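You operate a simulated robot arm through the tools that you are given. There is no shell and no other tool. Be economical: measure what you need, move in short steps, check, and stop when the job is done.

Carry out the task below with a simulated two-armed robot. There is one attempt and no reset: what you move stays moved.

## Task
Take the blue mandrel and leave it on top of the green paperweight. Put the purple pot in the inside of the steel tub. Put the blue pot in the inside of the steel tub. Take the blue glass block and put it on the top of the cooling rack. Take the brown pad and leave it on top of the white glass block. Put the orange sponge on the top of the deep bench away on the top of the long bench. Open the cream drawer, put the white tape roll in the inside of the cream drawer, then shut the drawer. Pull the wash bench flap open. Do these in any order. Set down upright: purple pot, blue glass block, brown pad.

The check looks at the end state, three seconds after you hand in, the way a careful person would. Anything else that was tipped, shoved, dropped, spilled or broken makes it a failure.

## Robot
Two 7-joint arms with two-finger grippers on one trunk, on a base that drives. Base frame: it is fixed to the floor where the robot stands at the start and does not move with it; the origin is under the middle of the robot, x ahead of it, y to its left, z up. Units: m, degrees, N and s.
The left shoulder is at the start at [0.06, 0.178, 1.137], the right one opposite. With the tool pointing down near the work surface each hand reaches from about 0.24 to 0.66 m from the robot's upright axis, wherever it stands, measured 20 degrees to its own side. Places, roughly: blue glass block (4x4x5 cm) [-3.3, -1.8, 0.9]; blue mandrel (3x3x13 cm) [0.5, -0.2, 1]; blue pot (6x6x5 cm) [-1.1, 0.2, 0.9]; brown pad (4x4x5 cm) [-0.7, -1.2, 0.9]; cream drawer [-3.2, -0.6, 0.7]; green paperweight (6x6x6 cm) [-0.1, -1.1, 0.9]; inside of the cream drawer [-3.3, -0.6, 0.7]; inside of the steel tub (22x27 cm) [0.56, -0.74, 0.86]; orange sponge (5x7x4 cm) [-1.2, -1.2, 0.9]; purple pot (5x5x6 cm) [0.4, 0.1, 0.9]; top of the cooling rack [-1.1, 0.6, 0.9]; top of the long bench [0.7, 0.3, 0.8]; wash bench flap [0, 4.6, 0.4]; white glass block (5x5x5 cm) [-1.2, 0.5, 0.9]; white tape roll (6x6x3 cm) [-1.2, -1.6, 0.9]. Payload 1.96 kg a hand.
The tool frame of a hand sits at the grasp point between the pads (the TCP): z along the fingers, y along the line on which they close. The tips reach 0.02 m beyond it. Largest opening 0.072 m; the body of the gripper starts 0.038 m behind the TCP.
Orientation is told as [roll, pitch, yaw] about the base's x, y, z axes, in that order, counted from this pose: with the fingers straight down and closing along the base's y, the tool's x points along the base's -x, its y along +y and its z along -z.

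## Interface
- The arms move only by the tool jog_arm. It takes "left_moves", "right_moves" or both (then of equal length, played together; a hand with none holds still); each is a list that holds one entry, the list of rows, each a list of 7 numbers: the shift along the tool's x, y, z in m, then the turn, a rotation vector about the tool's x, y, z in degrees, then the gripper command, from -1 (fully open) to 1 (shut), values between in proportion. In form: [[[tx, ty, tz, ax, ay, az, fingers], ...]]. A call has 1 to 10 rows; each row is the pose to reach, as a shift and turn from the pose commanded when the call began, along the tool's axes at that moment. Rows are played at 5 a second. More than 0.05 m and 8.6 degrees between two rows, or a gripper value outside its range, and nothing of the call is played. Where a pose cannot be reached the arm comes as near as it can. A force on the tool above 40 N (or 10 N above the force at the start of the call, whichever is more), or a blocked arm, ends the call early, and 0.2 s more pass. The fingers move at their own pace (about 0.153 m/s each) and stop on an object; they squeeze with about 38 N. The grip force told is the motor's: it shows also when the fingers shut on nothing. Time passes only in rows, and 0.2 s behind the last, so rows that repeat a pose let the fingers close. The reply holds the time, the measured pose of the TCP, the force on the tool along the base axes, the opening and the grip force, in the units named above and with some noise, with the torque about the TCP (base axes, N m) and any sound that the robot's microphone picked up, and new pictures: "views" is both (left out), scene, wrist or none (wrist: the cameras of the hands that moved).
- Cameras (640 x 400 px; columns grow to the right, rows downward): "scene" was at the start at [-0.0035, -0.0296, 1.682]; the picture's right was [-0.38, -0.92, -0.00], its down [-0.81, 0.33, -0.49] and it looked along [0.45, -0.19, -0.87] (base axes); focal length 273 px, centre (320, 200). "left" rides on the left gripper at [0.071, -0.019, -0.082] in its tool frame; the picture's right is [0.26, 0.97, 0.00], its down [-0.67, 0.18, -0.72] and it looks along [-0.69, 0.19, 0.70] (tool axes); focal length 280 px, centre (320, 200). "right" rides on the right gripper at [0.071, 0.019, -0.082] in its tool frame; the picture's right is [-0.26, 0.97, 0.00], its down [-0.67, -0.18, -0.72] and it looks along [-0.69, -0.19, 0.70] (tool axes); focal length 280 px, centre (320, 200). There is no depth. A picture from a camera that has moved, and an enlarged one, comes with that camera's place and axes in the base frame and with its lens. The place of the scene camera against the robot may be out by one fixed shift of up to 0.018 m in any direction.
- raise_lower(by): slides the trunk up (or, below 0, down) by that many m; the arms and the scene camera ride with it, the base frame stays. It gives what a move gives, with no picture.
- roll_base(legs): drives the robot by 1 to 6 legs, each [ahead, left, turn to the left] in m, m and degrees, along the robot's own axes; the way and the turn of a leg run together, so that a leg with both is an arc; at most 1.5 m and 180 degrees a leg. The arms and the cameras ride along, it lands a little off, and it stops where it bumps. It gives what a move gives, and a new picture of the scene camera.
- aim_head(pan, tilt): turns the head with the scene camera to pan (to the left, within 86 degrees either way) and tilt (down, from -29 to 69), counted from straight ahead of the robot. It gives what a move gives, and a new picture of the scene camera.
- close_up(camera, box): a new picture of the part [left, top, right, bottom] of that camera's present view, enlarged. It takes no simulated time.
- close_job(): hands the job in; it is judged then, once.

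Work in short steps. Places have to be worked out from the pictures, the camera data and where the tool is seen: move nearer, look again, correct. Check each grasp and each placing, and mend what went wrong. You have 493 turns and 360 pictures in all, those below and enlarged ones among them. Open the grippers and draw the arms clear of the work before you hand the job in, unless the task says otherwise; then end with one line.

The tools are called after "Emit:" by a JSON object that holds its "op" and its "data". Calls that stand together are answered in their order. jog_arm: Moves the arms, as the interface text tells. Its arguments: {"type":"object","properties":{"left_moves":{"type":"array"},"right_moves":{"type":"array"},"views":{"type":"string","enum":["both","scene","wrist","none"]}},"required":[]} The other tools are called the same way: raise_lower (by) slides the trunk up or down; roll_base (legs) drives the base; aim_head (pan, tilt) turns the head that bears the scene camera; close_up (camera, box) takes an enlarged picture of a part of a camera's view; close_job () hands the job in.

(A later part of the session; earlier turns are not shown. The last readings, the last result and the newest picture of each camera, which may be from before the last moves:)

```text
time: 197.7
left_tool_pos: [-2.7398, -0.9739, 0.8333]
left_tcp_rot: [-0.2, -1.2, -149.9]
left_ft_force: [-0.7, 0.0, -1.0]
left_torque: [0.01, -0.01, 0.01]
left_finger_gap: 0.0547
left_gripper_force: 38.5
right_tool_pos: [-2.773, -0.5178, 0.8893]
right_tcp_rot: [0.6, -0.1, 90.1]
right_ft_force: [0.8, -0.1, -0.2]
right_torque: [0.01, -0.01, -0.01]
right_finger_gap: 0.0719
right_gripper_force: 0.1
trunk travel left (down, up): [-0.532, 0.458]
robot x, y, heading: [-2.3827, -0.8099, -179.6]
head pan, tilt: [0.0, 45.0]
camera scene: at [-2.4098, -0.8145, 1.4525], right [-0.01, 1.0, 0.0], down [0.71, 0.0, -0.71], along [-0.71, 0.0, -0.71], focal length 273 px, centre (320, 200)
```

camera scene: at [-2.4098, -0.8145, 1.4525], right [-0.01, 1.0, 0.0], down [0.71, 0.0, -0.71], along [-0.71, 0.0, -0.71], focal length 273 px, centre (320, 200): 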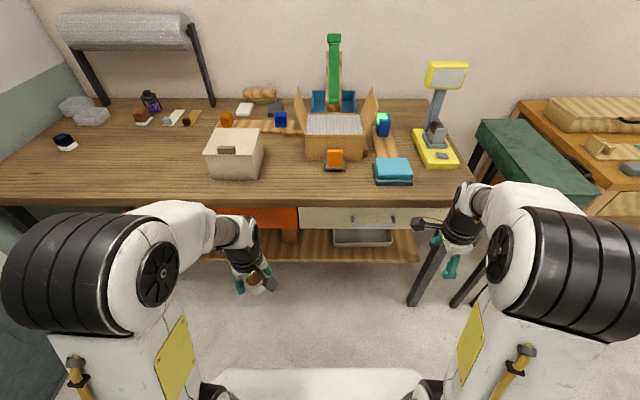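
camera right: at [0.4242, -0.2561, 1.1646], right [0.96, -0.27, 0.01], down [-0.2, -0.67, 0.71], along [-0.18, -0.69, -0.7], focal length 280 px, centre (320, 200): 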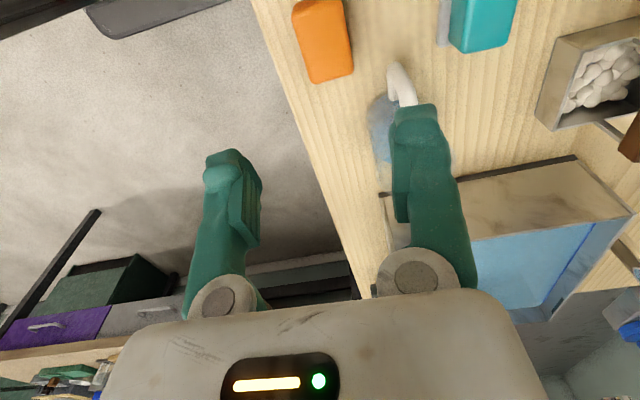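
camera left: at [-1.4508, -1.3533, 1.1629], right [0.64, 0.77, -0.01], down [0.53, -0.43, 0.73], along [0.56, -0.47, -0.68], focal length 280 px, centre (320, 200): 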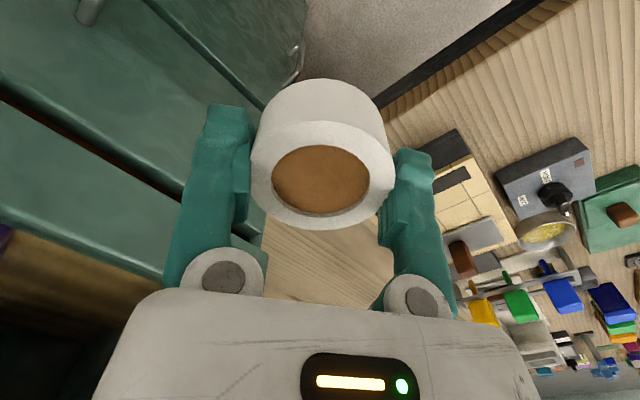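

Now I tip the right tool forward with the fingers closing vertically, easing it to the handle's level but still 20 cm short.

Emit:
{"op": "jog_arm", "data": {"right_moves": [[[0.012, 0.003, 0.013, -8.4, 0, 0, -1], [0.024, 0.006, 0.026, -16.8, 0, 0, -1], [0.036, 0.009, 0.039, -25.2, 0, 0, -1], [0.048, 0.012, 0.052, -33.6, 0, 0, -1], [0.06, 0.015, 0.065, -42, 0, 0, -1], [0.072, 0.018, 0.078, -50.4, 0, 0, -1], [0.084, 0.021, 0.091, -58.8, 0, 0, -1], [0.096, 0.024, 0.104, -67.2, 0, 0, -1], [0.108, 0.027, 0.117, -75.6, 0, 0, -1], [0.12, 0.03, 0.13, -84, 0, 0, -1]]], "views": "both"}}

```text
time: 199.9
left_tool_pos: [-2.7397, -0.9741, 0.8335]
left_tcp_rot: [-0.2, -1.2, -149.7]
left_ft_force: [0.7, -0.2, -0.1]
left_torque: [-0.03, 0.0, 0.01]
left_finger_gap: 0.0547
left_gripper_force: 38.2
right_tool_pos: [-2.8191, -0.5916, 0.7976]
right_tcp_rot: [56.1, 0.2, 90.4]
right_ft_force: [0.2, 0.1, 0.4]
right_torque: [0.01, 0.04, 0.03]
right_finger_gap: 0.072
right_gripper_force: 0.1
right hand out of reach, approached as far as the arm can: row 4, 5, 6, 7, 8, 9, 10
trunk travel left (down, up): [-0.532, 0.458]
robot x, y, heading: [-2.3872, -0.8138, -179.7]
head pan, tilt: [0.0, 45.0]
camera scene: at [-2.4095, -0.8142, 1.4525], right [-0.01, 1.0, 0.0], down [0.71, 0.0, -0.71], along [-0.71, 0.0, -0.71], focal length 273 px, centre (320, 200)
camera right: at [-2.7611, -0.662, 0.859], right [-0.54, 0.26, 0.8], down [0.69, 0.68, 0.24], along [-0.48, 0.69, -0.55], focal length 280 px, centre (320, 200)
```

scene: 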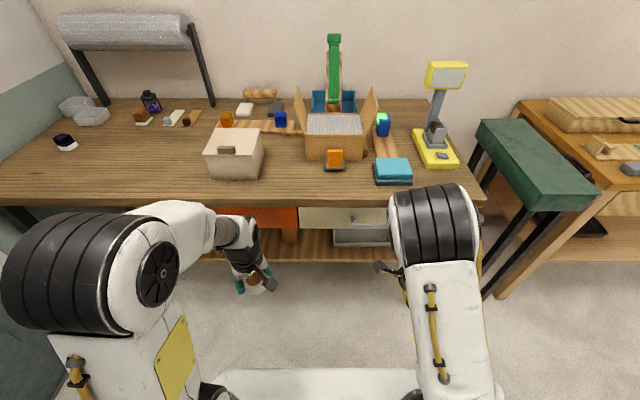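
right: 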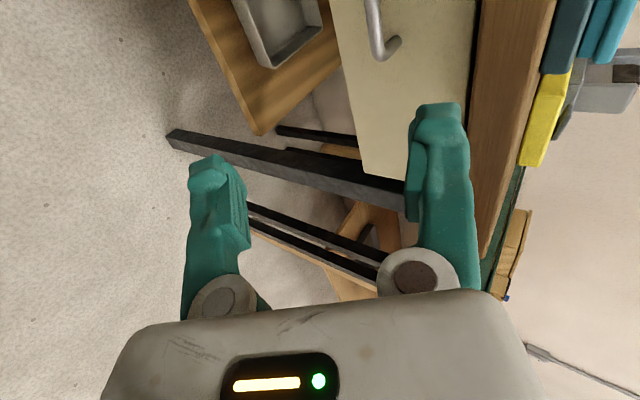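

The arm was too cramped for full tilt there. I extend further forward (still short of the handle) so the wrist can level out.

Emit:
{"op": "jog_arm", "data": {"right_moves": [[[0, 0, 0.02, 0, 0, 0, -1], [0, 0, 0.04, 0, 0, 0, -1], [0, 0, 0.07, 0, 0, 0, -1], [0, 0, 0.1, 0, 0, 0, -1], [0, 0, 0.12, 0, 0, 0, -1], [0, 0, 0.12, 0, 0, 0, -1]]], "views": "both"}}

```text
time: 201.3
left_tool_pos: [-2.7408, -0.9742, 0.8336]
left_tcp_rot: [-0.3, -1.2, -149.8]
left_ft_force: [-1.3, 0.1, 0.6]
left_torque: [0.0, 0.0, 0.03]
left_finger_gap: 0.0545
left_gripper_force: 38.1
right_tool_pos: [-2.9131, -0.5884, 0.7428]
right_tcp_rot: [55.8, 0.2, 90.6]
right_ft_force: [-0.6, -0.3, -0.2]
right_torque: [0.01, 0.02, -0.03]
right_finger_gap: 0.0721
right_gripper_force: 0.1
right hand out of reach, approached as far as the arm can: row 3, 4, 5, 6
trunk travel left (down, up): [-0.532, 0.458]
robot x, y, heading: [-2.3849, -0.8062, -179.7]
head pan, tilt: [0.0, 45.0]
camera scene: at [-2.4097, -0.8147, 1.4525], right [-0.01, 1.0, 0.0], down [0.71, 0.0, -0.71], along [-0.71, 0.0, -0.71], focal length 273 px, centre (320, 200)
camera right: at [-2.8555, -0.6591, 0.8051], right [-0.55, 0.26, 0.8], down [0.69, 0.68, 0.25], along [-0.48, 0.68, -0.55], focal length 280 px, centre (320, 200)
```

scene: 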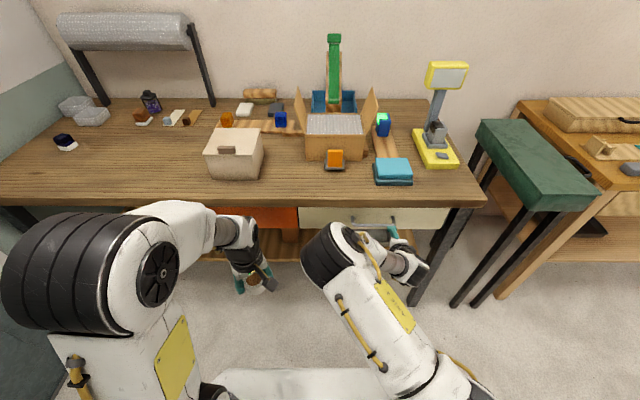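
right: 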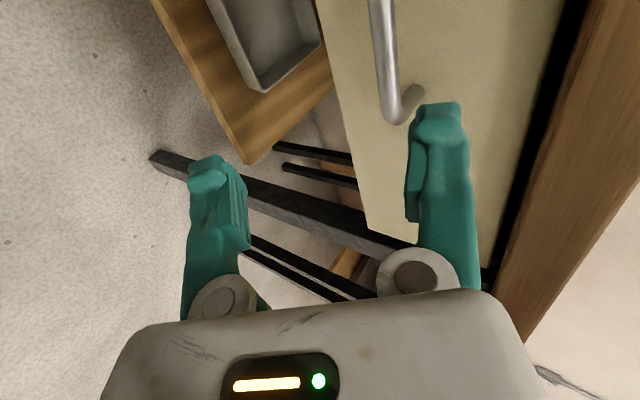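

The wrist tops out at ~56° tilt, which will still do: the bar is at about x −3.0, z 0.732, y from −0.57 to −0.70. I set a reachable 56° tilt just before the bar's middle.

Emit:
{"op": "jog_arm", "data": {"right_moves": [[[0, 0.005, 0, 8, 0, 0, -1], [0, 0.01, 0, 16, 0, 0, -0.8], [0, 0.015, 0.01, 24, 0, 0, -0.6], [0, 0.0223, 0.0258, 29, 0, 0, -0.5], [0, 0.0223, 0.0258, 29, 0, 0, -0.5], [0, 0.0223, 0.0258, 29, 0, 0, -0.5]]], "views": "both"}}

```text
time: 202.7
left_tool_pos: [-2.7409, -0.974, 0.8327]
left_tcp_rot: [-0.1, -1.1, -149.9]
left_ft_force: [0.3, -0.2, -0.4]
left_torque: [0.01, 0.01, 0.01]
left_finger_gap: 0.0545
left_gripper_force: 38.0
right_tool_pos: [-2.9444, -0.5901, 0.7466]
right_tcp_rot: [27.1, 0.1, 90.3]
right_ft_force: [0.5, -0.1, 0.6]
right_torque: [-0.01, 0.02, 0.03]
right_finger_gap: 0.0542
right_gripper_force: 0.1
trunk travel left (down, up): [-0.532, 0.458]
robot x, y, heading: [-2.3843, -0.8133, -179.7]
head pan, tilt: [0.0, 45.0]
camera scene: at [-2.4098, -0.8146, 1.4525], right [-0.01, 1.0, 0.0], down [0.71, 0.0, -0.71], along [-0.71, 0.0, -0.71], focal length 273 px, centre (320, 200)
camera right: at [-2.9253, -0.6603, 0.8285], right [-0.86, 0.26, 0.44], down [0.48, 0.68, 0.55], along [-0.16, 0.69, -0.71], focal length 280 px, centre (320, 200)
```

scene: 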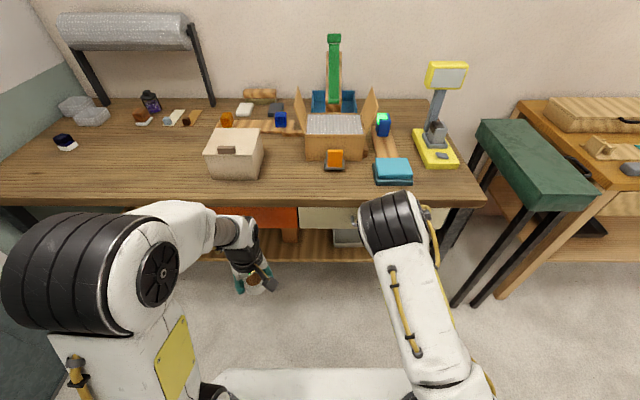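
right: 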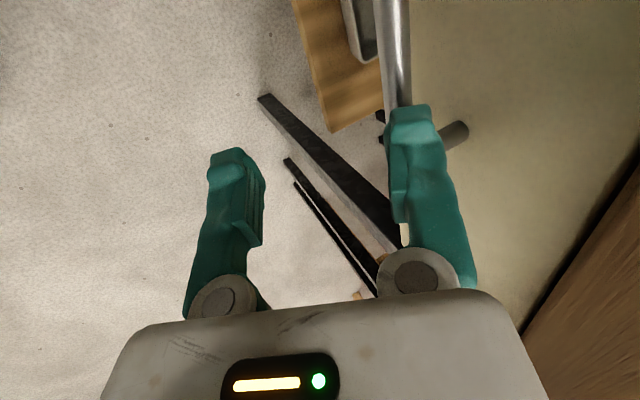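

The command base follows the reached pose, so it's now at 27° tilt. I back off a bit, tilt to ~52° and slide to the bar's middle.

Emit:
{"op": "jog_arm", "data": {"right_moves": [[[0, -0.01, -0.03, 0, 0, 0, -0.5], [0.015, -0.02, -0.04, -8, 0, 0, -0.5], [0.03, -0.01, -0.04, -16, 0, 0, -0.5], [0.045, 0.005, -0.03, -24, 0, 0, -0.5], [0.045, 0.0178, -0.016, -25, 0, 0, -0.5], [0.045, 0.0178, -0.016, -25, 0, 0, -0.5]]], "views": "wrist"}}

```text
time: 204.1
left_tool_pos: [-2.7392, -0.973, 0.8326]
left_tcp_rot: [-0.3, -1.3, -149.8]
left_ft_force: [1.1, -0.3, -0.7]
left_torque: [0.02, 0.01, 0.01]
left_finger_gap: 0.0547
left_gripper_force: 37.4
right_tool_pos: [-2.9546, -0.634, 0.7708]
right_tcp_rot: [52.2, 0.2, 90.4]
right_ft_force: [-0.6, -0.2, 0.5]
right_torque: [0.0, -0.01, 0.03]
right_finger_gap: 0.0541
right_gripper_force: 0.1
right hand out of reach, approached as far as the arm can: row 2
trunk travel left (down, up): [-0.532, 0.458]
robot x, y, heading: [-2.3851, -0.8114, -179.8]
head pan, tilt: [0.0, 45.0]
camera right: at [-2.9017, -0.7049, 0.8359], right [-0.59, 0.26, 0.76], down [0.67, 0.68, 0.29], along [-0.44, 0.69, -0.58], focal length 280 px, centre (320, 200)
```

right: 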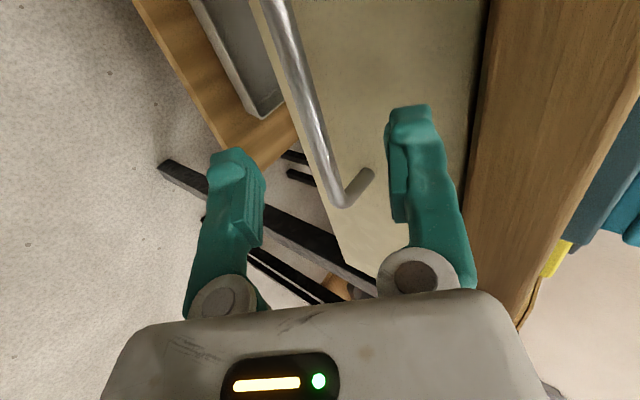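

The bar runs between the fingers. I narrow the opening and advance 5 cm along the tool axis, then close.

Emit:
{"op": "jog_arm", "data": {"right_moves": [[[0, 0, 0.02, 0, 0, 0, -0.1], [0, 0, 0.04, 0, 0, 0, -0.1], [0, 0, 0.052, 0, 0, 0, -0.1], [0, 0, 0.052, 0, 0, 0, 0.6], [0, 0, 0.052, 0, 0, 0, 1], [0, 0, 0.052, 0, 0, 0, 1]]], "views": "wrist"}}

```text
time: 205.5
left_tool_pos: [-2.7417, -0.9737, 0.8309]
left_tcp_rot: [-0.1, -1.1, -149.8]
left_ft_force: [0.7, -0.4, -0.9]
left_torque: [0.02, 0.0, 0.0]
left_finger_gap: 0.0543
left_gripper_force: 37.8
right_tool_pos: [-2.9934, -0.6348, 0.7354]
right_tcp_rot: [51.7, 0.1, 90.4]
right_ft_force: [16.3, -5.3, -26.2]
right_torque: [0.09, -0.04, -0.21]
right_finger_gap: 0.0063
right_gripper_force: 31.8
trunk travel left (down, up): [-0.532, 0.458]
robot x, y, heading: [-2.3833, -0.8123, -179.5]
head pan, tilt: [0.0, 45.0]
camera right: at [-2.9417, -0.7057, 0.7999], right [-0.6, 0.26, 0.76], down [0.67, 0.68, 0.3], along [-0.44, 0.69, -0.58], focal length 280 px, centre (320, 200)
```

right: 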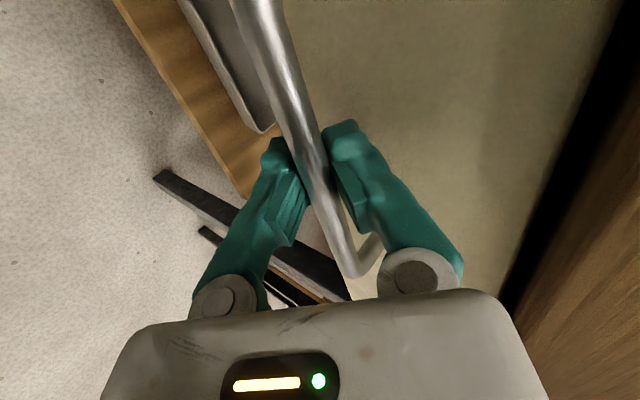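

The bar is gripped. I pull by backing the base a little and check it follows.

Emit:
{"op": "roll_base", "data": {"legs": [[-0.06, 0, 0]]}}

```text
time: 206.5
left_tool_pos: [-2.689, -0.9726, 0.8325]
left_tcp_rot: [-0.3, -1.3, -149.8]
left_ft_force: [-0.2, -0.1, -0.2]
left_torque: [-0.01, 0.01, 0.0]
left_finger_gap: 0.0545
left_gripper_force: 38.3
right_tool_pos: [-2.9415, -0.6351, 0.7346]
right_tcp_rot: [51.6, 0.2, 90.3]
right_ft_force: [0.6, 0.9, -5.7]
right_torque: [-0.38, -0.02, 0.38]
right_finger_gap: 0.006
right_gripper_force: 32.0
trunk travel left (down, up): [-0.532, 0.458]
robot x, y, heading: [-2.3318, -0.8088, -179.8]
head pan, tilt: [0.0, 45.0]
stopped in leg 1: the force on the tool passed its limit at 45 N (the readings are from after the stop); the commanded pose is now the measured one
camera scene: at [-2.3581, -0.8139, 1.4526], right [-0.01, 1.0, 0.0], down [0.71, 0.0, -0.71], along [-0.71, 0.0, -0.71], focal length 273 px, centre (320, 200)
```

scene: 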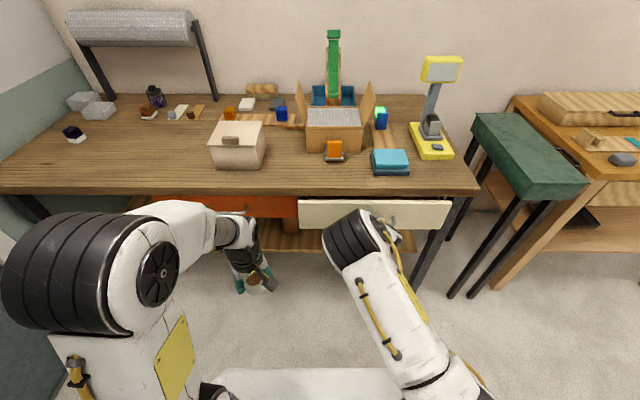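

The drawer follows (out 5 cm). I continue pulling slowly with the arm.

Emit:
{"op": "jog_arm", "data": {"right_moves": [[[0, -0.006, -0.008, 0, 0, 0, 1], [0, -0.012, -0.016, 0, 0, 0, 1], [0, -0.018, -0.024, 0, 0, 0, 1], [0, -0.024, -0.031, 0, 0, 0, 1], [0, -0.031, -0.039, 0, 0, 0, 1], [0, -0.037, -0.047, 0, 0, 0, 1], [0, -0.043, -0.055, 0, 0, 0, 1], [0, -0.049, -0.063, 0, 0, 0, 1], [0, -0.055, -0.071, 0, 0, 0, 1], [0, -0.062, -0.079, 0, 0, 0, 1]]], "views": "scene"}}

```text
time: 208.7
left_tool_pos: [-2.6893, -0.9741, 0.832]
left_tcp_rot: [-0.2, -1.1, -149.8]
left_ft_force: [-0.1, -0.6, -0.2]
left_torque: [-0.01, 0.0, 0.03]
left_finger_gap: 0.0543
left_gripper_force: 37.8
right_tool_pos: [-2.8419, -0.6357, 0.7338]
right_tcp_rot: [51.6, 0.2, 90.2]
right_ft_force: [0.5, -1.1, -7.6]
right_torque: [0.38, 0.05, -0.33]
right_finger_gap: 0.0062
right_gripper_force: 31.8
trunk travel left (down, up): [-0.532, 0.458]
robot x, y, heading: [-2.3328, -0.8112, -179.7]
head pan, tilt: [0.0, 45.0]
camera scene: at [-2.3587, -0.8143, 1.4524], right [-0.01, 1.0, 0.0], down [0.71, 0.0, -0.71], along [-0.71, 0.0, -0.71], focal length 273 px, centre (320, 200)
```

scene: 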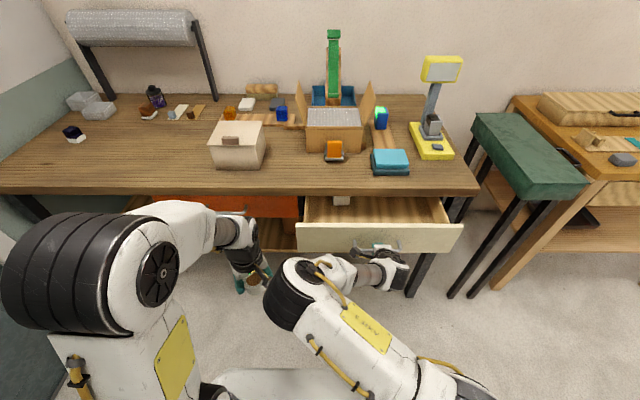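

Opening well, 15 cm out. A further pull.

Emit:
{"op": "jog_arm", "data": {"right_moves": [[[0, -0.006, -0.008, 0, 0, 0, 1], [0, -0.012, -0.016, 0, 0, 0, 1], [0, -0.018, -0.024, 0, 0, 0, 1], [0, -0.024, -0.031, 0, 0, 0, 1], [0, -0.031, -0.039, 0, 0, 0, 1], [0, -0.037, -0.047, 0, 0, 0, 1], [0, -0.043, -0.055, 0, 0, 0, 1], [0, -0.049, -0.063, 0, 0, 0, 1]]], "views": "scene"}}

```text
time: 209.5
left_tool_pos: [-2.6893, -0.9735, 0.8328]
left_tcp_rot: [-0.1, -1.2, -149.8]
left_ft_force: [-0.5, -0.8, -0.7]
left_torque: [-0.01, -0.01, 0.03]
left_finger_gap: 0.0544
left_gripper_force: 38.4
right_tool_pos: [-2.8154, -0.6348, 0.7336]
right_tcp_rot: [50.2, 0.2, 90.6]
right_ft_force: [1.1, 1.2, -24.9]
right_torque: [0.11, 0.02, -0.47]
right_finger_gap: 0.0061
right_gripper_force: 31.6
right hand out of reach, approached as far as the arm can: row 3
trunk travel left (down, up): [-0.532, 0.458]
robot x, y, heading: [-2.3349, -0.8091, -179.7]
head pan, tilt: [0.0, 45.0]
stopped in row 3 (right hand): the force on the tool passed its limit at 47 N (the readings are from after the stop); the commanded pose is now the measured one
camera scene: at [-2.3591, -0.8131, 1.4523], right [-0.01, 1.0, 0.0], down [0.71, 0.0, -0.71], along [-0.71, 0.0, -0.71], focal length 273 px, centre (320, 200)
```

scene: 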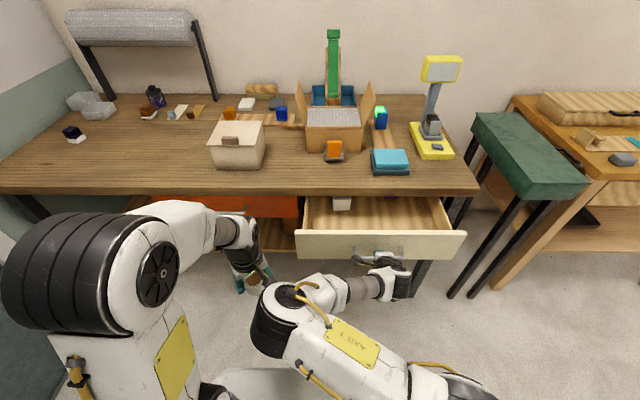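

Arm limit reached; I draw it a little further by backing the base.

Emit:
{"op": "roll_base", "data": {"legs": [[-0.05, 0, 0]]}}

Emit:
{"op": "close_up", "data": {"camera": "scene", "box": [230, 160, 490, 300]}}

```text
time: 210.5
left_tool_pos: [-2.6429, -0.9727, 0.8327]
left_tcp_rot: [-0.2, -1.2, -149.9]
left_ft_force: [-0.3, 0.8, -0.2]
left_torque: [0.01, 0.03, 0.0]
left_finger_gap: 0.0547
left_gripper_force: 37.4
right_tool_pos: [-2.7685, -0.6356, 0.7345]
right_tcp_rot: [50.1, 0.1, 90.4]
right_ft_force: [0.4, 2.5, -2.2]
right_torque: [-0.33, -0.03, 0.32]
right_finger_gap: 0.0059
right_gripper_force: 32.0
trunk travel left (down, up): [-0.532, 0.458]
robot x, y, heading: [-2.2873, -0.8101, -179.7]
head pan, tilt: [0.0, 45.0]
stopped in leg 1: the force on the tool passed its limit at 43 N (the readings are from after the stop); the commanded pose is now the measured one
camera scene: at [-2.3122, -0.8137, 1.4526], right [-0.01, 1.0, 0.0], down [0.71, 0.0, -0.71], along [-0.71, 0.0, -0.71], focal length 273 px, centre (320, 200)
```

scene: 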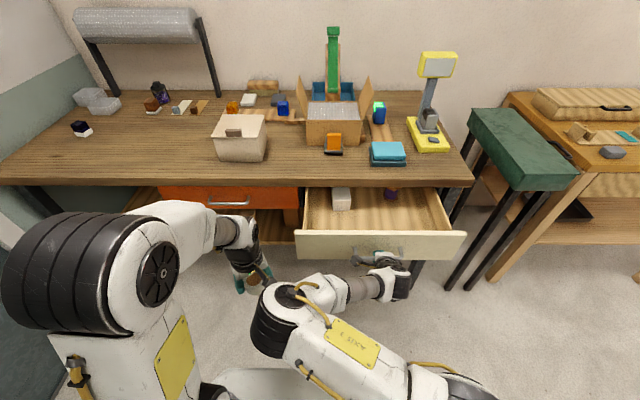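

```text
2.46 times, centred on (360, 230) of scene
camera zoom: at [-2.3122, -0.8137, 1.4526], right [-0.01, 1.0, 0.0], down [0.71, 0.0, -0.71], along [-0.71, 0.0, -0.71], focal length 672 px, centre (222, 126)
```

zoom: 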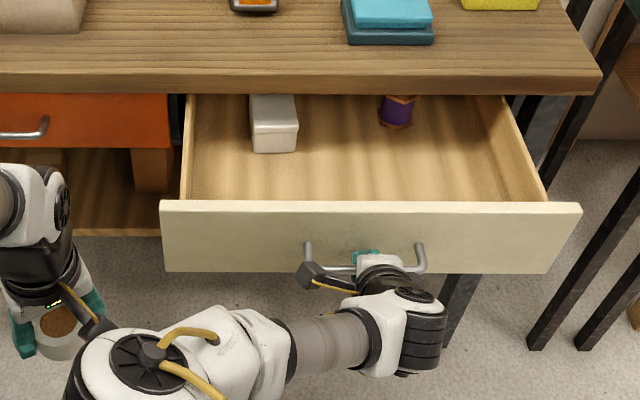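

Drawer is 22 cm open with free floor in the middle. I release the handle and back the right hand off.

Emit:
{"op": "jog_arm", "data": {"right_moves": [[[0, 0, 0, 0, 0, 0, 0.5], [0, 0, 0, 0, 0, 0, 0], [0, 0, -0.03, 0, 0, 0, -0.3], [0, 0, -0.06, 0, 0, 0, -0.6], [-0.04, 0, -0.08, 6, 0, 0, -1], [-0.08, 0, -0.08, 13, 0, 0, -1], [-0.12, 0, -0.08, 20, 0, 0, -1], [-0.15, 0, -0.08, 28, 0, 0, -1], [-0.17, 0, -0.08, 36, 0, 0, -1], [-0.17, 0, -0.08, 44, 0, 0, -1]]], "views": "scene"}}

```text
time: 212.7
left_tool_pos: [-2.6438, -0.9743, 0.8333]
left_tcp_rot: [-0.1, -1.1, -149.9]
left_ft_force: [-0.3, -0.7, -0.5]
left_torque: [0.03, 0.0, 0.0]
left_finger_gap: 0.0545
left_gripper_force: 38.4
right_tool_pos: [-2.7084, -0.4647, 0.7841]
right_tcp_rot: [6.1, 0.1, 90.5]
right_ft_force: [-0.5, 0.2, -0.3]
right_torque: [0.0, 0.03, 0.01]
right_finger_gap: 0.0722
right_gripper_force: 0.1
trunk travel left (down, up): [-0.532, 0.458]
robot x, y, heading: [-2.284, -0.8096, -179.7]
head pan, tilt: [0.0, 45.0]
camera scene: at [-2.3128, -0.8143, 1.4525], right [-0.01, 1.0, 0.0], down [0.71, 0.0, -0.71], along [-0.71, 0.0, -0.71], focal length 273 px, centre (320, 200)
```

scene: 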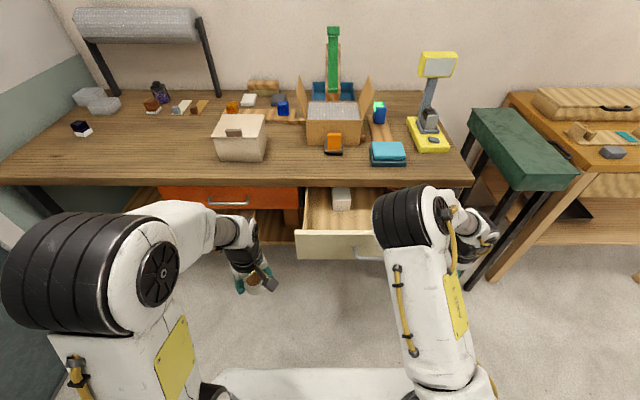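

I tuck the right hand, then shift the base right and ahead so the left hand can reach into the drawer.

Emit:
{"op": "jog_arm", "data": {"right_moves": [[[0, -0.02, -0.03, 0, 0, 0, -1], [0, -0.05, -0.06, 0, 0, 0, -1], [0, -0.08, -0.09, 0, 0, 0, -1], [0, -0.1, -0.12, 0, 0, 0, -1]]], "views": "none"}}

Emit:
{"op": "roll_base", "data": {"legs": [[0, -0.2, 0], [0.06, 0, 0]]}}

```text
time: 213.7
left_tool_pos: [-2.6417, -0.9718, 0.8344]
left_tcp_rot: [-0.2, -1.4, -149.8]
left_ft_force: [0.4, 0.4, 0.2]
left_torque: [0.0, 0.0, 0.04]
left_finger_gap: 0.0544
left_gripper_force: 38.1
right_tool_pos: [-2.5945, -0.4627, 0.8919]
right_tcp_rot: [6.3, 0.2, 90.5]
right_ft_force: [0.4, -0.1, -0.3]
right_torque: [0.01, 0.07, 0.03]
right_finger_gap: 0.0722
right_gripper_force: 0.1
trunk travel left (down, up): [-0.532, 0.458]
robot x, y, heading: [-2.2835, -0.809, -179.9]
head pan, tilt: [0.0, 45.0]
```

```text
time: 215.9
left_tool_pos: [-2.7045, -0.7737, 0.833]
left_tcp_rot: [-0.1, -1.1, -149.9]
left_ft_force: [-0.8, -0.7, -0.5]
left_torque: [0.02, -0.01, 0.06]
left_finger_gap: 0.0546
left_gripper_force: 38.3
right_tool_pos: [-2.6587, -0.2632, 0.8921]
right_tcp_rot: [6.0, 0.1, 90.4]
right_ft_force: [-0.7, 0.7, -0.3]
right_torque: [0.03, -0.01, 0.01]
right_finger_gap: 0.0721
right_gripper_force: 0.1
trunk travel left (down, up): [-0.532, 0.458]
robot x, y, heading: [-2.3461, -0.6133, -179.6]
head pan, tilt: [0.0, 45.0]
camera scene: at [-2.3759, -0.6146, 1.4525], right [0.0, 1.0, 0.0], down [0.71, 0.0, -0.71], along [-0.71, 0.0, -0.71], focal length 273 px, centre (320, 200)
```

scene: 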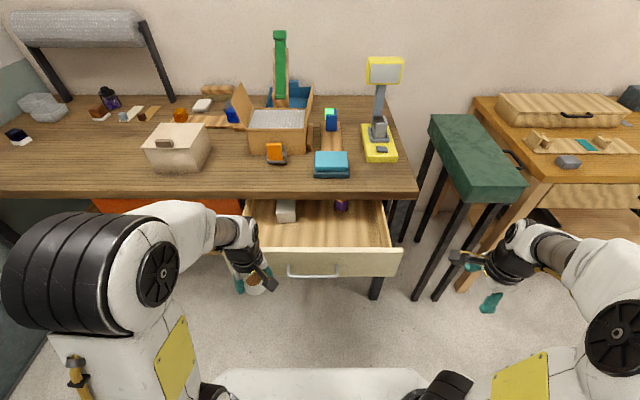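

I carry the roll over the drawer's middle, a bit higher to clear the front.

Emit:
{"op": "jog_arm", "data": {"left_moves": [[[0, 0, -0.04, 0, 0, 0, 1], [-0.016, -0.037, -0.05, 0, 0, 0, 1], [-0.032, -0.074, -0.05, 0, 0, 0, 1], [-0.048, -0.111, -0.05, 0, 0, 0, 1], [-0.065, -0.148, -0.05, 0, 0, 0, 1], [-0.081, -0.185, -0.05, 0, 0, 0, 1], [-0.097, -0.222, -0.05, 0, 0, 0, 1]]], "views": "both"}}

```text
time: 217.5
left_tool_pos: [-2.8239, -0.6819, 0.883]
left_tcp_rot: [-0.3, -1.3, -149.9]
left_ft_force: [-0.3, -0.5, 0.1]
left_torque: [0.03, -0.01, -0.01]
left_finger_gap: 0.0543
left_gripper_force: 37.9
left hand out of reach, approached as far as the arm can: row 5, 6, 7
right_tool_pos: [-2.6565, -0.2639, 0.8941]
right_tcp_rot: [6.0, 0.1, 90.3]
right_ft_force: [-0.6, 0.4, 0.3]
right_torque: [0.0, -0.02, -0.01]
right_finger_gap: 0.0721
right_gripper_force: 0.1
trunk travel left (down, up): [-0.532, 0.458]
robot x, y, heading: [-2.3501, -0.6103, -179.9]
head pan, tilt: [0.0, 45.0]
camera scene: at [-2.3738, -0.6146, 1.4525], right [0.0, 1.0, 0.0], down [0.71, 0.0, -0.71], along [-0.71, 0.0, -0.71], focal length 273 px, centre (320, 200)
camera left: at [-2.7694, -0.6299, 0.9618], right [0.71, -0.7, -0.01], down [-0.48, -0.49, 0.73], along [-0.52, -0.51, -0.68], focal length 280 px, centre (320, 200)
```

scene: 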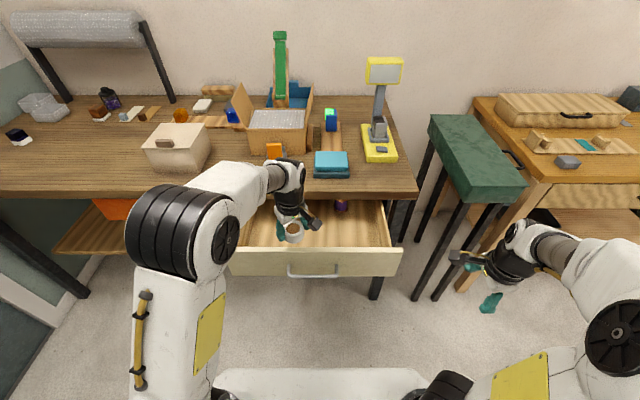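
left: 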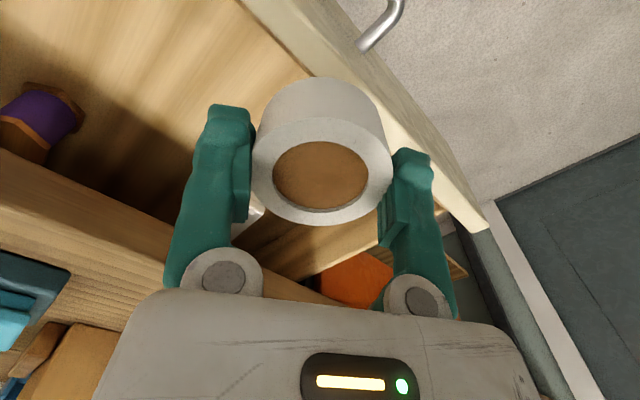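

Reach is limited at this height relative to the shoulder; I raise the trunk 0.12 m and then continue.

Emit:
{"op": "raise_lower", "data": {"by": 0.12}}

Emit:
{"op": "jog_arm", "data": {"left_moves": [[[-0.01, -0.02, 0.03, 0, 0, 0, 1], [-0.025, -0.035, 0.06, 0, 0, 0, 1], [-0.04, -0.05, 0.09, 0, 0, 0, 1], [-0.055, -0.065, 0.11, 0, 0, 0, 1]]], "views": "both"}}

```text
time: 219.0
left_tool_pos: [-2.8231, -0.6838, 1.0029]
left_tcp_rot: [-0.2, -1.3, -150.0]
left_ft_force: [0.1, -0.3, 0.0]
left_torque: [-0.05, 0.01, -0.03]
left_finger_gap: 0.0546
left_gripper_force: 38.1
right_tool_pos: [-2.6569, -0.2632, 1.0128]
right_tcp_rot: [6.2, 0.1, 90.4]
right_ft_force: [0.2, 0.2, -0.3]
right_torque: [-0.03, -0.01, -0.01]
right_finger_gap: 0.0719
right_gripper_force: 0.1
trunk travel left (down, up): [-0.652, 0.338]
robot x, y, heading: [-2.3498, -0.611, -179.8]
head pan, tilt: [0.0, 45.0]
```

```text
time: 220.0
left_tool_pos: [-2.9086, -0.6571, 0.8928]
left_tcp_rot: [-0.2, -1.2, -150.0]
left_ft_force: [0.5, -0.2, -0.4]
left_torque: [0.04, 0.0, 0.03]
left_finger_gap: 0.0544
left_gripper_force: 38.6
right_tool_pos: [-2.6588, -0.264, 1.0117]
right_tcp_rot: [6.1, 0.2, 90.3]
right_ft_force: [0.4, -0.2, -0.1]
right_torque: [0.0, 0.0, -0.02]
right_finger_gap: 0.0723
right_gripper_force: 0.0
trunk travel left (down, up): [-0.652, 0.338]
robot x, y, heading: [-2.3491, -0.6112, -179.7]
head pan, tilt: [0.0, 45.0]
camera scene: at [-2.375, -0.6147, 1.5725], right [0.0, 1.0, 0.0], down [0.71, 0.0, -0.71], along [-0.71, 0.0, -0.71], focal length 273 px, centre (320, 200)
camera left: at [-2.8526, -0.6038, 0.9715], right [0.71, -0.7, -0.01], down [-0.48, -0.49, 0.73], along [-0.52, -0.51, -0.68], focal length 280 px, centre (320, 200)
```

scene: 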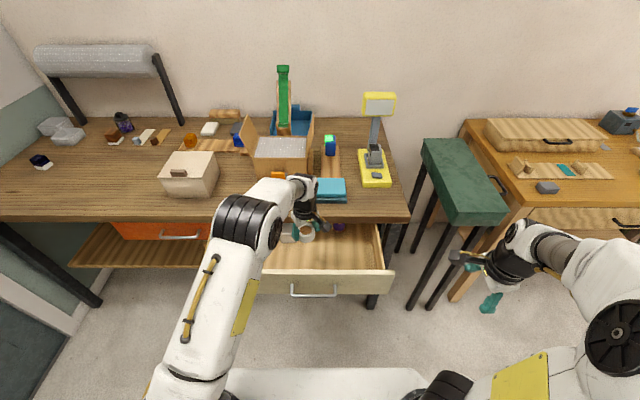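
left: 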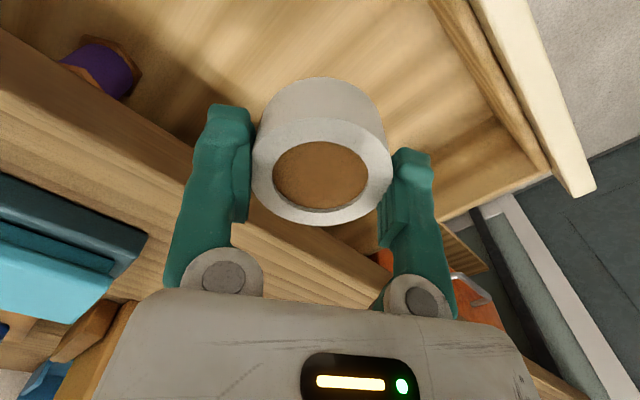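

The bench edge is close but clear. To keep the wrist camera off the drawer front, I yaw the left hand by 60° before lowering.

Emit:
{"op": "jog_arm", "data": {"left_moves": [[[0.01, 0, 0, 0, 0, -8.5, 1], [0.013, 0, 0, 0, 0, -17, 1], [0.013, 0, 0, 0, 0, -25.5, 1], [0.013, 0, 0, 0, 0, -34, 1], [0.013, 0, 0, 0, 0, -42.5, 1], [0.013, 0, 0, 0, 0, -51, 1], [0.013, 0, 0, 0, 0, -59, 1]]], "views": "both"}}

```text
time: 221.6
left_tool_pos: [-2.8977, -0.6484, 0.8942]
left_tcp_rot: [-1.4, -0.4, -90.8]
left_ft_force: [-0.1, -0.7, -0.9]
left_torque: [0.04, -0.04, 0.02]
left_finger_gap: 0.0543
left_gripper_force: 38.1
right_tool_pos: [-2.6566, -0.2631, 1.0122]
right_tcp_rot: [6.2, 0.1, 90.3]
right_ft_force: [-0.1, -0.1, 0.6]
right_torque: [0.02, 0.0, 0.02]
right_finger_gap: 0.0719
right_gripper_force: 0.0
trunk travel left (down, up): [-0.652, 0.338]
robot x, y, heading: [-2.3489, -0.6124, -179.7]
head pan, tilt: [0.0, 45.0]
camera scene: at [-2.3737, -0.6147, 1.5725], right [0.0, 1.0, 0.0], down [0.71, 0.0, -0.71], along [-0.71, 0.0, -0.71], focal length 273 px, centre (320, 200)
camera left: at [-2.9107, -0.5767, 0.9745], right [0.97, 0.25, -0.02], down [0.19, -0.67, 0.72], along [0.16, -0.7, -0.7], focal length 280 px, centre (320, 200)
```

scene: 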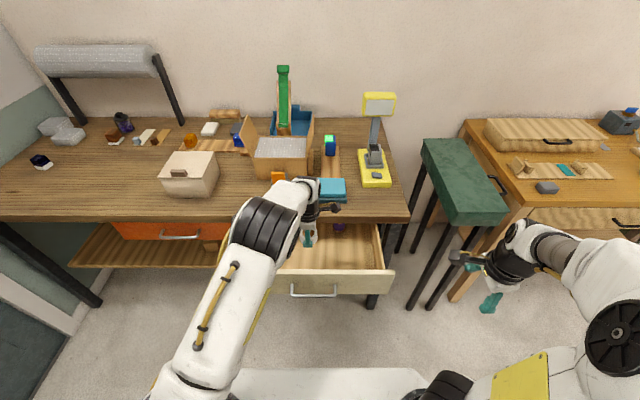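
left: 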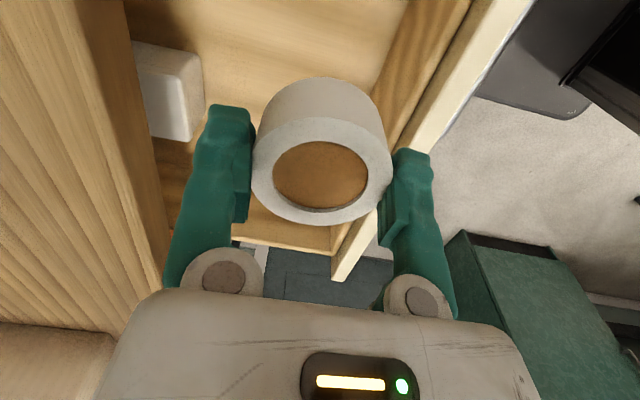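

The hand is centred between bench edge and drawer front. I lower the roll to the drawer floor.

Emit:
{"op": "jog_arm", "data": {"left_moves": [[[0, 0, 0.04, 0, 0, 0, 1], [0, 0, 0.08, 0, 0, 0, 1], [0, 0, 0.115, 0, 0, 0, 1], [0, 0, 0.135, 0, 0, 0, 1], [0, 0, 0.145, 0, 0, 0, 1], [0, 0, 0.153, 0, 0, 0, 1], [0, 0, 0.16, 0, 0, 0, 1], [0, 0, 0.167, 0, 0, 0, 1], [0, 0, 0.174, 0, 0, 0, 1], [0, 0, 0.181, 0, 0, 0, 1]]], "views": "both"}}

```text
time: 223.8
left_tool_pos: [-2.8998, -0.6505, 0.7151]
left_tcp_rot: [-1.6, -0.4, -90.9]
left_ft_force: [-0.3, -0.1, 16.9]
left_torque: [-0.24, -0.34, 0.0]
left_finger_gap: 0.0545
left_gripper_force: 38.4
right_tool_pos: [-2.6548, -0.2637, 1.0128]
right_tcp_rot: [6.4, 0.2, 90.3]
right_ft_force: [0.0, -0.2, 0.0]
right_torque: [0.01, 0.05, -0.02]
right_finger_gap: 0.072
right_gripper_force: 0.0
trunk travel left (down, up): [-0.652, 0.338]
robot x, y, heading: [-2.3458, -0.6098, -179.5]
head pan, tilt: [0.0, 45.0]
camera scene: at [-2.3706, -0.6145, 1.573], right [0.0, 1.0, 0.0], down [0.71, 0.0, -0.71], along [-0.71, 0.0, -0.71], focal length 273 px, centre (320, 200)
camera left: at [-2.9139, -0.5784, 0.7966], right [0.97, 0.25, -0.03], down [0.19, -0.67, 0.71], along [0.16, -0.7, -0.7], focal length 280 px, centre (320, 200)
```

scene: 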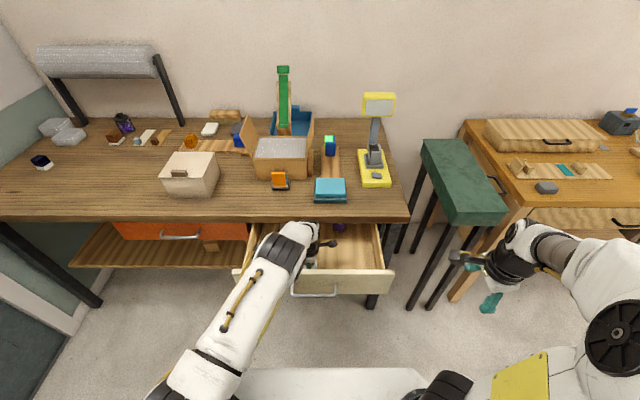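
left: 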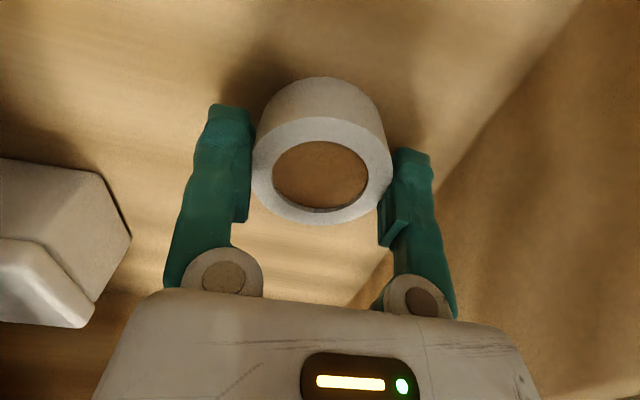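

Contact with the drawer floor. I release and rise straight out.

Emit:
{"op": "jog_arm", "data": {"left_moves": [[[0, 0, -0.001, 0, 0, 0, 0.2], [0, 0, -0.001, 0, 0, 0, -0.6], [0, 0, -0.001, 0, 0, 0, -0.8], [0, 0, -0.03, 0, 0, 0, -0.8], [0, 0, -0.07, 0, 0, 0, -0.8], [0, 0, -0.11, 0, 0, 0, -0.8], [0, 0, -0.15, 0, 0, 0, -0.8], [0, 0, -0.19, 0, 0, 0, -0.8], [0.0, 0, -0.22, 0, 0, 0, -0.8]]], "views": "wrist"}}

```text
time: 225.8
left_tool_pos: [-2.8943, -0.6494, 0.9248]
left_tcp_rot: [-1.3, -0.4, -90.9]
left_ft_force: [0.1, -0.4, 0.6]
left_torque: [-0.01, 0.01, 0.0]
left_finger_gap: 0.0648
left_gripper_force: 0.0
left hand out of reach, approached as far as the arm can: row 9
right_tool_pos: [-2.6575, -0.2636, 1.0128]
right_tcp_rot: [6.1, 0.1, 90.4]
right_ft_force: [0.0, 0.4, -0.1]
right_torque: [0.01, 0.01, 0.01]
right_finger_gap: 0.0721
right_gripper_force: 0.0
trunk travel left (down, up): [-0.652, 0.338]
robot x, y, heading: [-2.3468, -0.6106, -179.9]
head pan, tilt: [0.0, 45.0]
camera left: at [-2.9086, -0.5782, 1.0048], right [0.97, 0.25, -0.02], down [0.19, -0.67, 0.72], along [0.16, -0.7, -0.7], focal length 280 px, centre (320, 200)
```

left: 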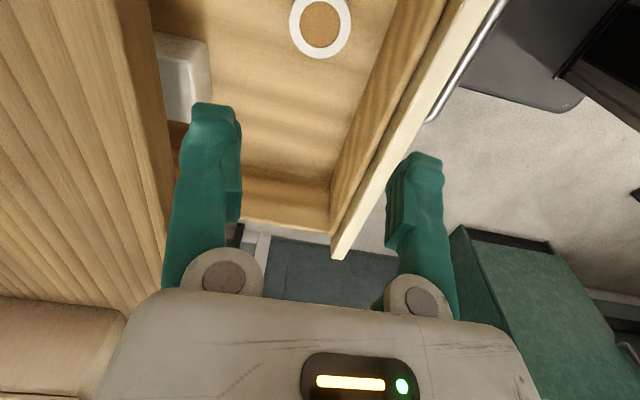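

The roll lies in the drawer. I retract the left hand, lower the trunk again and set the base back for re-gripping the handle with the right hand to push the drawer shut.

Emit:
{"op": "jog_arm", "data": {"left_moves": [[[0, 0.04, 0, 0, 0, 0, -0.8], [-0.01, 0.08, 0, 0, 0, 0, -1], [-0.02, 0.12, 0, 0, 0, 0, -1], [-0.03, 0.16, 0, 0, 0, 0, -1], [-0.05, 0.2, 0, 0, 0, 0, -1], [-0.07, 0.23, 0, 0, 0, 0, -1]]], "views": "none"}}

Emit:
{"op": "roll_base", "data": {"legs": [[-0.13, 0, 0], [0, 0.2, 0]]}}

Emit:
{"op": "raise_lower", "data": {"by": -0.12}}

```text
time: 227.2
left_tool_pos: [-2.6669, -0.7229, 0.9201]
left_tcp_rot: [-1.4, -0.4, -90.9]
left_ft_force: [-0.4, 0.4, -0.1]
left_torque: [-0.01, 0.02, -0.01]
left_finger_gap: 0.072
left_gripper_force: 0.1
right_tool_pos: [-2.6557, -0.264, 1.0133]
right_tcp_rot: [6.3, 0.0, 90.4]
right_ft_force: [0.3, -0.9, -0.8]
right_torque: [-0.02, -0.01, 0.04]
right_finger_gap: 0.0717
right_gripper_force: 0.0
trunk travel left (down, up): [-0.652, 0.338]
robot x, y, heading: [-2.3475, -0.6094, -179.6]
head pan, tilt: [0.0, 45.0]
```

```text
time: 229.7
left_tool_pos: [-2.5362, -0.9227, 0.9182]
left_tcp_rot: [-1.3, -0.4, -90.5]
left_ft_force: [0.3, 0.3, 0.2]
left_torque: [0.01, -0.01, -0.03]
left_finger_gap: 0.0719
left_gripper_force: 0.1
right_tool_pos: [-2.5289, -0.4633, 1.0122]
right_tcp_rot: [6.1, 0.0, 90.8]
right_ft_force: [0.0, -0.5, -0.2]
right_torque: [0.02, 0.0, -0.02]
right_finger_gap: 0.0723
right_gripper_force: 0.0
trunk travel left (down, up): [-0.652, 0.338]
robot x, y, heading: [-2.2204, -0.8095, -179.2]
head pan, tilt: [0.0, 45.0]
camera scene: at [-2.2427, -0.8139, 1.5725], right [-0.01, 1.0, 0.0], down [0.71, 0.01, -0.71], along [-0.71, -0.01, -0.71], focal length 273 px, centre (320, 200)
```

scene: 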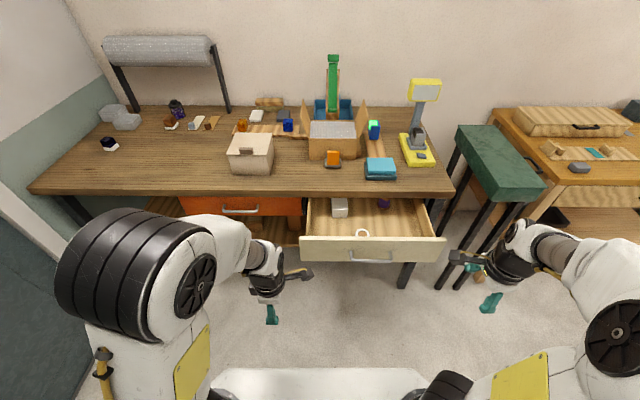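

```text
time: 231.2
left_tool_pos: [-2.5364, -0.923, 0.7985]
left_tcp_rot: [-1.2, -0.5, -90.5]
left_ft_force: [0.3, 0.0, -0.2]
left_torque: [0.01, -0.02, 0.03]
left_finger_gap: 0.072
left_gripper_force: 0.1
right_tool_pos: [-2.5294, -0.4623, 0.8922]
right_tcp_rot: [6.1, 0.0, 90.8]
right_ft_force: [-0.3, 0.1, 0.2]
right_torque: [-0.01, -0.02, 0.0]
right_finger_gap: 0.0723
right_gripper_force: 0.1
trunk travel left (down, up): [-0.532, 0.458]
robot x, y, heading: [-2.2185, -0.8098, -179.4]
head pan, tilt: [0.0, 45.0]
```

Emit:
{"op": "jog_arm", "data": {"right_moves": [[[0.03, 0.01, 0.0, -6.6, 0, 0, -0.5], [0.06, 0.025, 0.01, -13.2, 0, 0, -0.5], [0.09, 0.045, 0.03, -19.8, 0, 0, -0.5], [0.115, 0.07, 0.055, -26.4, 0, 0, -0.5], [0.14, 0.1, 0.08, -33, 0, 0, -0.5], [0.16, 0.13, 0.105, -39.6, 0, 0, -0.5], [0.173, 0.16, 0.132, -46, 0, 0, -0.5], [0.173, 0.1668, 0.1353, -46, 0, 0, -0.5]]], "views": "wrist"}}

```text
time: 232.9
left_tool_pos: [-2.5363, -0.9243, 0.7978]
left_tcp_rot: [-1.3, -0.4, -90.5]
left_ft_force: [-0.3, 0.7, 0.1]
left_torque: [-0.03, -0.02, 0.0]
left_finger_gap: 0.0718
left_gripper_force: 0.2
right_tool_pos: [-2.6628, -0.6148, 0.8467]
right_tcp_rot: [52.1, 0.0, 90.8]
right_ft_force: [0.4, 0.5, -0.6]
right_torque: [0.0, -0.01, 0.0]
right_finger_gap: 0.0539
right_gripper_force: 0.1
right hand out of reach, approached as far as the arm can: row 4, 6, 7, 8
trunk travel left (down, up): [-0.532, 0.458]
robot x, y, heading: [-2.2136, -0.8121, -179.3]
head pan, tilt: [0.0, 45.0]
camera right: at [-2.6094, -0.6851, 0.9122], right [-0.6, 0.25, 0.76], down [0.67, 0.68, 0.29], along [-0.45, 0.68, -0.58], focal length 280 px, centre (320, 200)
```

right: 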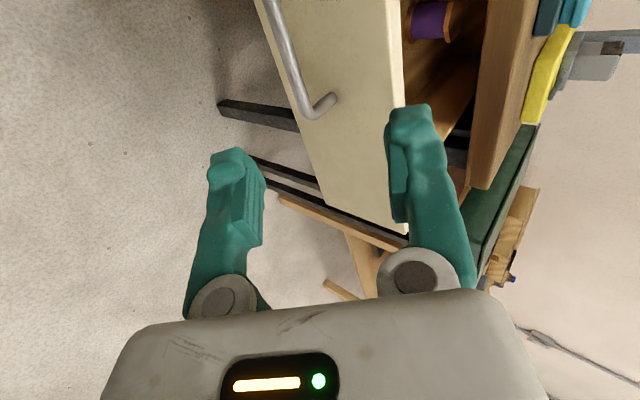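

Emit:
{"op": "jog_arm", "data": {"right_moves": [[[0.01, -0.005, 0.03, 0, 0, 0, -0.5], [0.02, -0.015, 0.06, 0, 0, 0, -0.5], [0.02, -0.0225, 0.085, 0, 0, 0, -0.5], [0.02, -0.0225, 0.085, 0, 0, 0, -0.5]]], "views": "wrist"}}

```text
time: 233.9
left_tool_pos: [-2.5355, -0.9246, 0.7986]
left_tcp_rot: [-1.3, -0.4, -90.4]
left_ft_force: [0.5, -0.2, 0.4]
left_torque: [-0.03, -0.01, -0.01]
left_finger_gap: 0.0719
left_gripper_force: 0.0
right_tool_pos: [-2.669, -0.6186, 0.8527]
right_tcp_rot: [52.1, 0.2, 90.7]
right_ft_force: [-0.6, 0.8, 1.7]
right_torque: [0.01, -0.01, 0.02]
right_finger_gap: 0.0541
right_gripper_force: 0.0
right hand out of reach, approached as far as the arm can: row 1, 2, 3, 4
trunk travel left (down, up): [-0.532, 0.458]
robot x, y, heading: [-2.2191, -0.8109, -179.3]
head pan, tilt: [0.0, 45.0]
camera right: at [-2.6157, -0.6882, 0.9168], right [-0.6, 0.26, 0.76], down [0.67, 0.68, 0.29], along [-0.45, 0.68, -0.58], focal length 280 px, centre (320, 200)
```

right: 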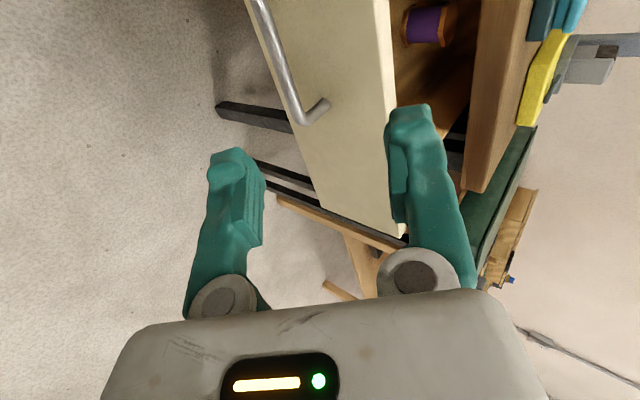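

I back the base 9 cm so the arm is more extended, then retry.

Emit:
{"op": "roll_base", "data": {"legs": [[-0.09, 0, -0.5]]}}

Emit:
{"op": "jog_arm", "data": {"right_moves": [[[0.0, 0, 0.04, 0, 0, 0, -0.5], [0.01, -0.01, 0.08, 0, 0, 0, -0.5], [0.015, -0.02, 0.12, 0, 0, 0, -0.5], [0.018, -0.03, 0.16, 0, 0, 0, -0.5], [0.018, -0.03, 0.16, 0, 0, 0, -0.5]]], "views": "wrist"}}

```text
time: 235.1
left_tool_pos: [-2.4461, -0.9203, 0.7988]
left_tcp_rot: [-1.5, -0.4, -91.0]
left_ft_force: [0.1, -0.2, 0.9]
left_torque: [-0.01, 0.01, 0.03]
left_finger_gap: 0.0718
left_gripper_force: 0.1
right_tool_pos: [-2.576, -0.614, 0.8517]
right_tcp_rot: [52.2, 0.1, 90.3]
right_ft_force: [1.2, -0.3, 0.2]
right_torque: [-0.01, 0.03, -0.01]
right_finger_gap: 0.0539
right_gripper_force: 0.0
trunk travel left (down, up): [-0.532, 0.458]
robot x, y, heading: [-2.1255, -0.809, -179.6]
head pan, tilt: [0.0, 45.0]
camera scene: at [-2.1507, -0.8123, 1.4525], right [0.0, 1.0, 0.0], down [0.71, 0.0, -0.71], along [-0.71, 0.0, -0.71], focal length 273 px, centre (320, 200)
```

scene: 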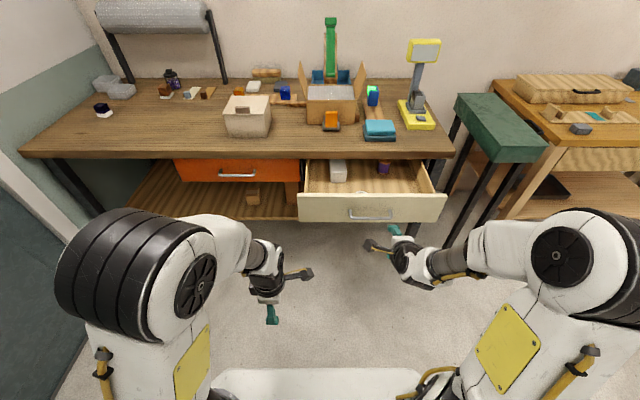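

```text
time: 236.3
left_tool_pos: [-2.447, -0.9204, 0.7985]
left_tcp_rot: [-1.3, -0.4, -91.0]
left_ft_force: [0.6, -0.6, 0.2]
left_torque: [0.0, 0.0, 0.0]
left_finger_gap: 0.0719
left_gripper_force: 0.2
right_tool_pos: [-2.5898, -0.6111, 0.8584]
right_tcp_rot: [52.1, 0.2, 90.3]
right_ft_force: [0.2, -0.5, 0.7]
right_torque: [-0.03, 0.02, -0.03]
right_finger_gap: 0.0541
right_gripper_force: 0.0
right hand out of reach, approached as far as the arm can: row 1, 2, 3, 4, 5
trunk travel left (down, up): [-0.532, 0.458]
robot x, y, heading: [-2.128, -0.8081, -180.1]
head pan, tilt: [0.0, 45.0]
camera right: at [-2.5369, -0.6819, 0.924], right [-0.59, 0.26, 0.76], down [0.67, 0.68, 0.29], along [-0.44, 0.69, -0.58], focal length 280 px, centre (320, 200)
```

right: 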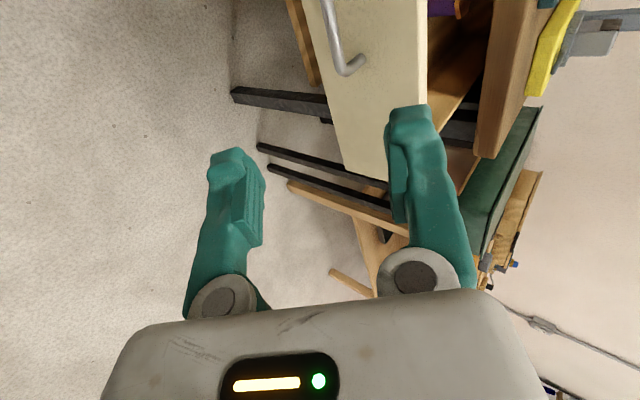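

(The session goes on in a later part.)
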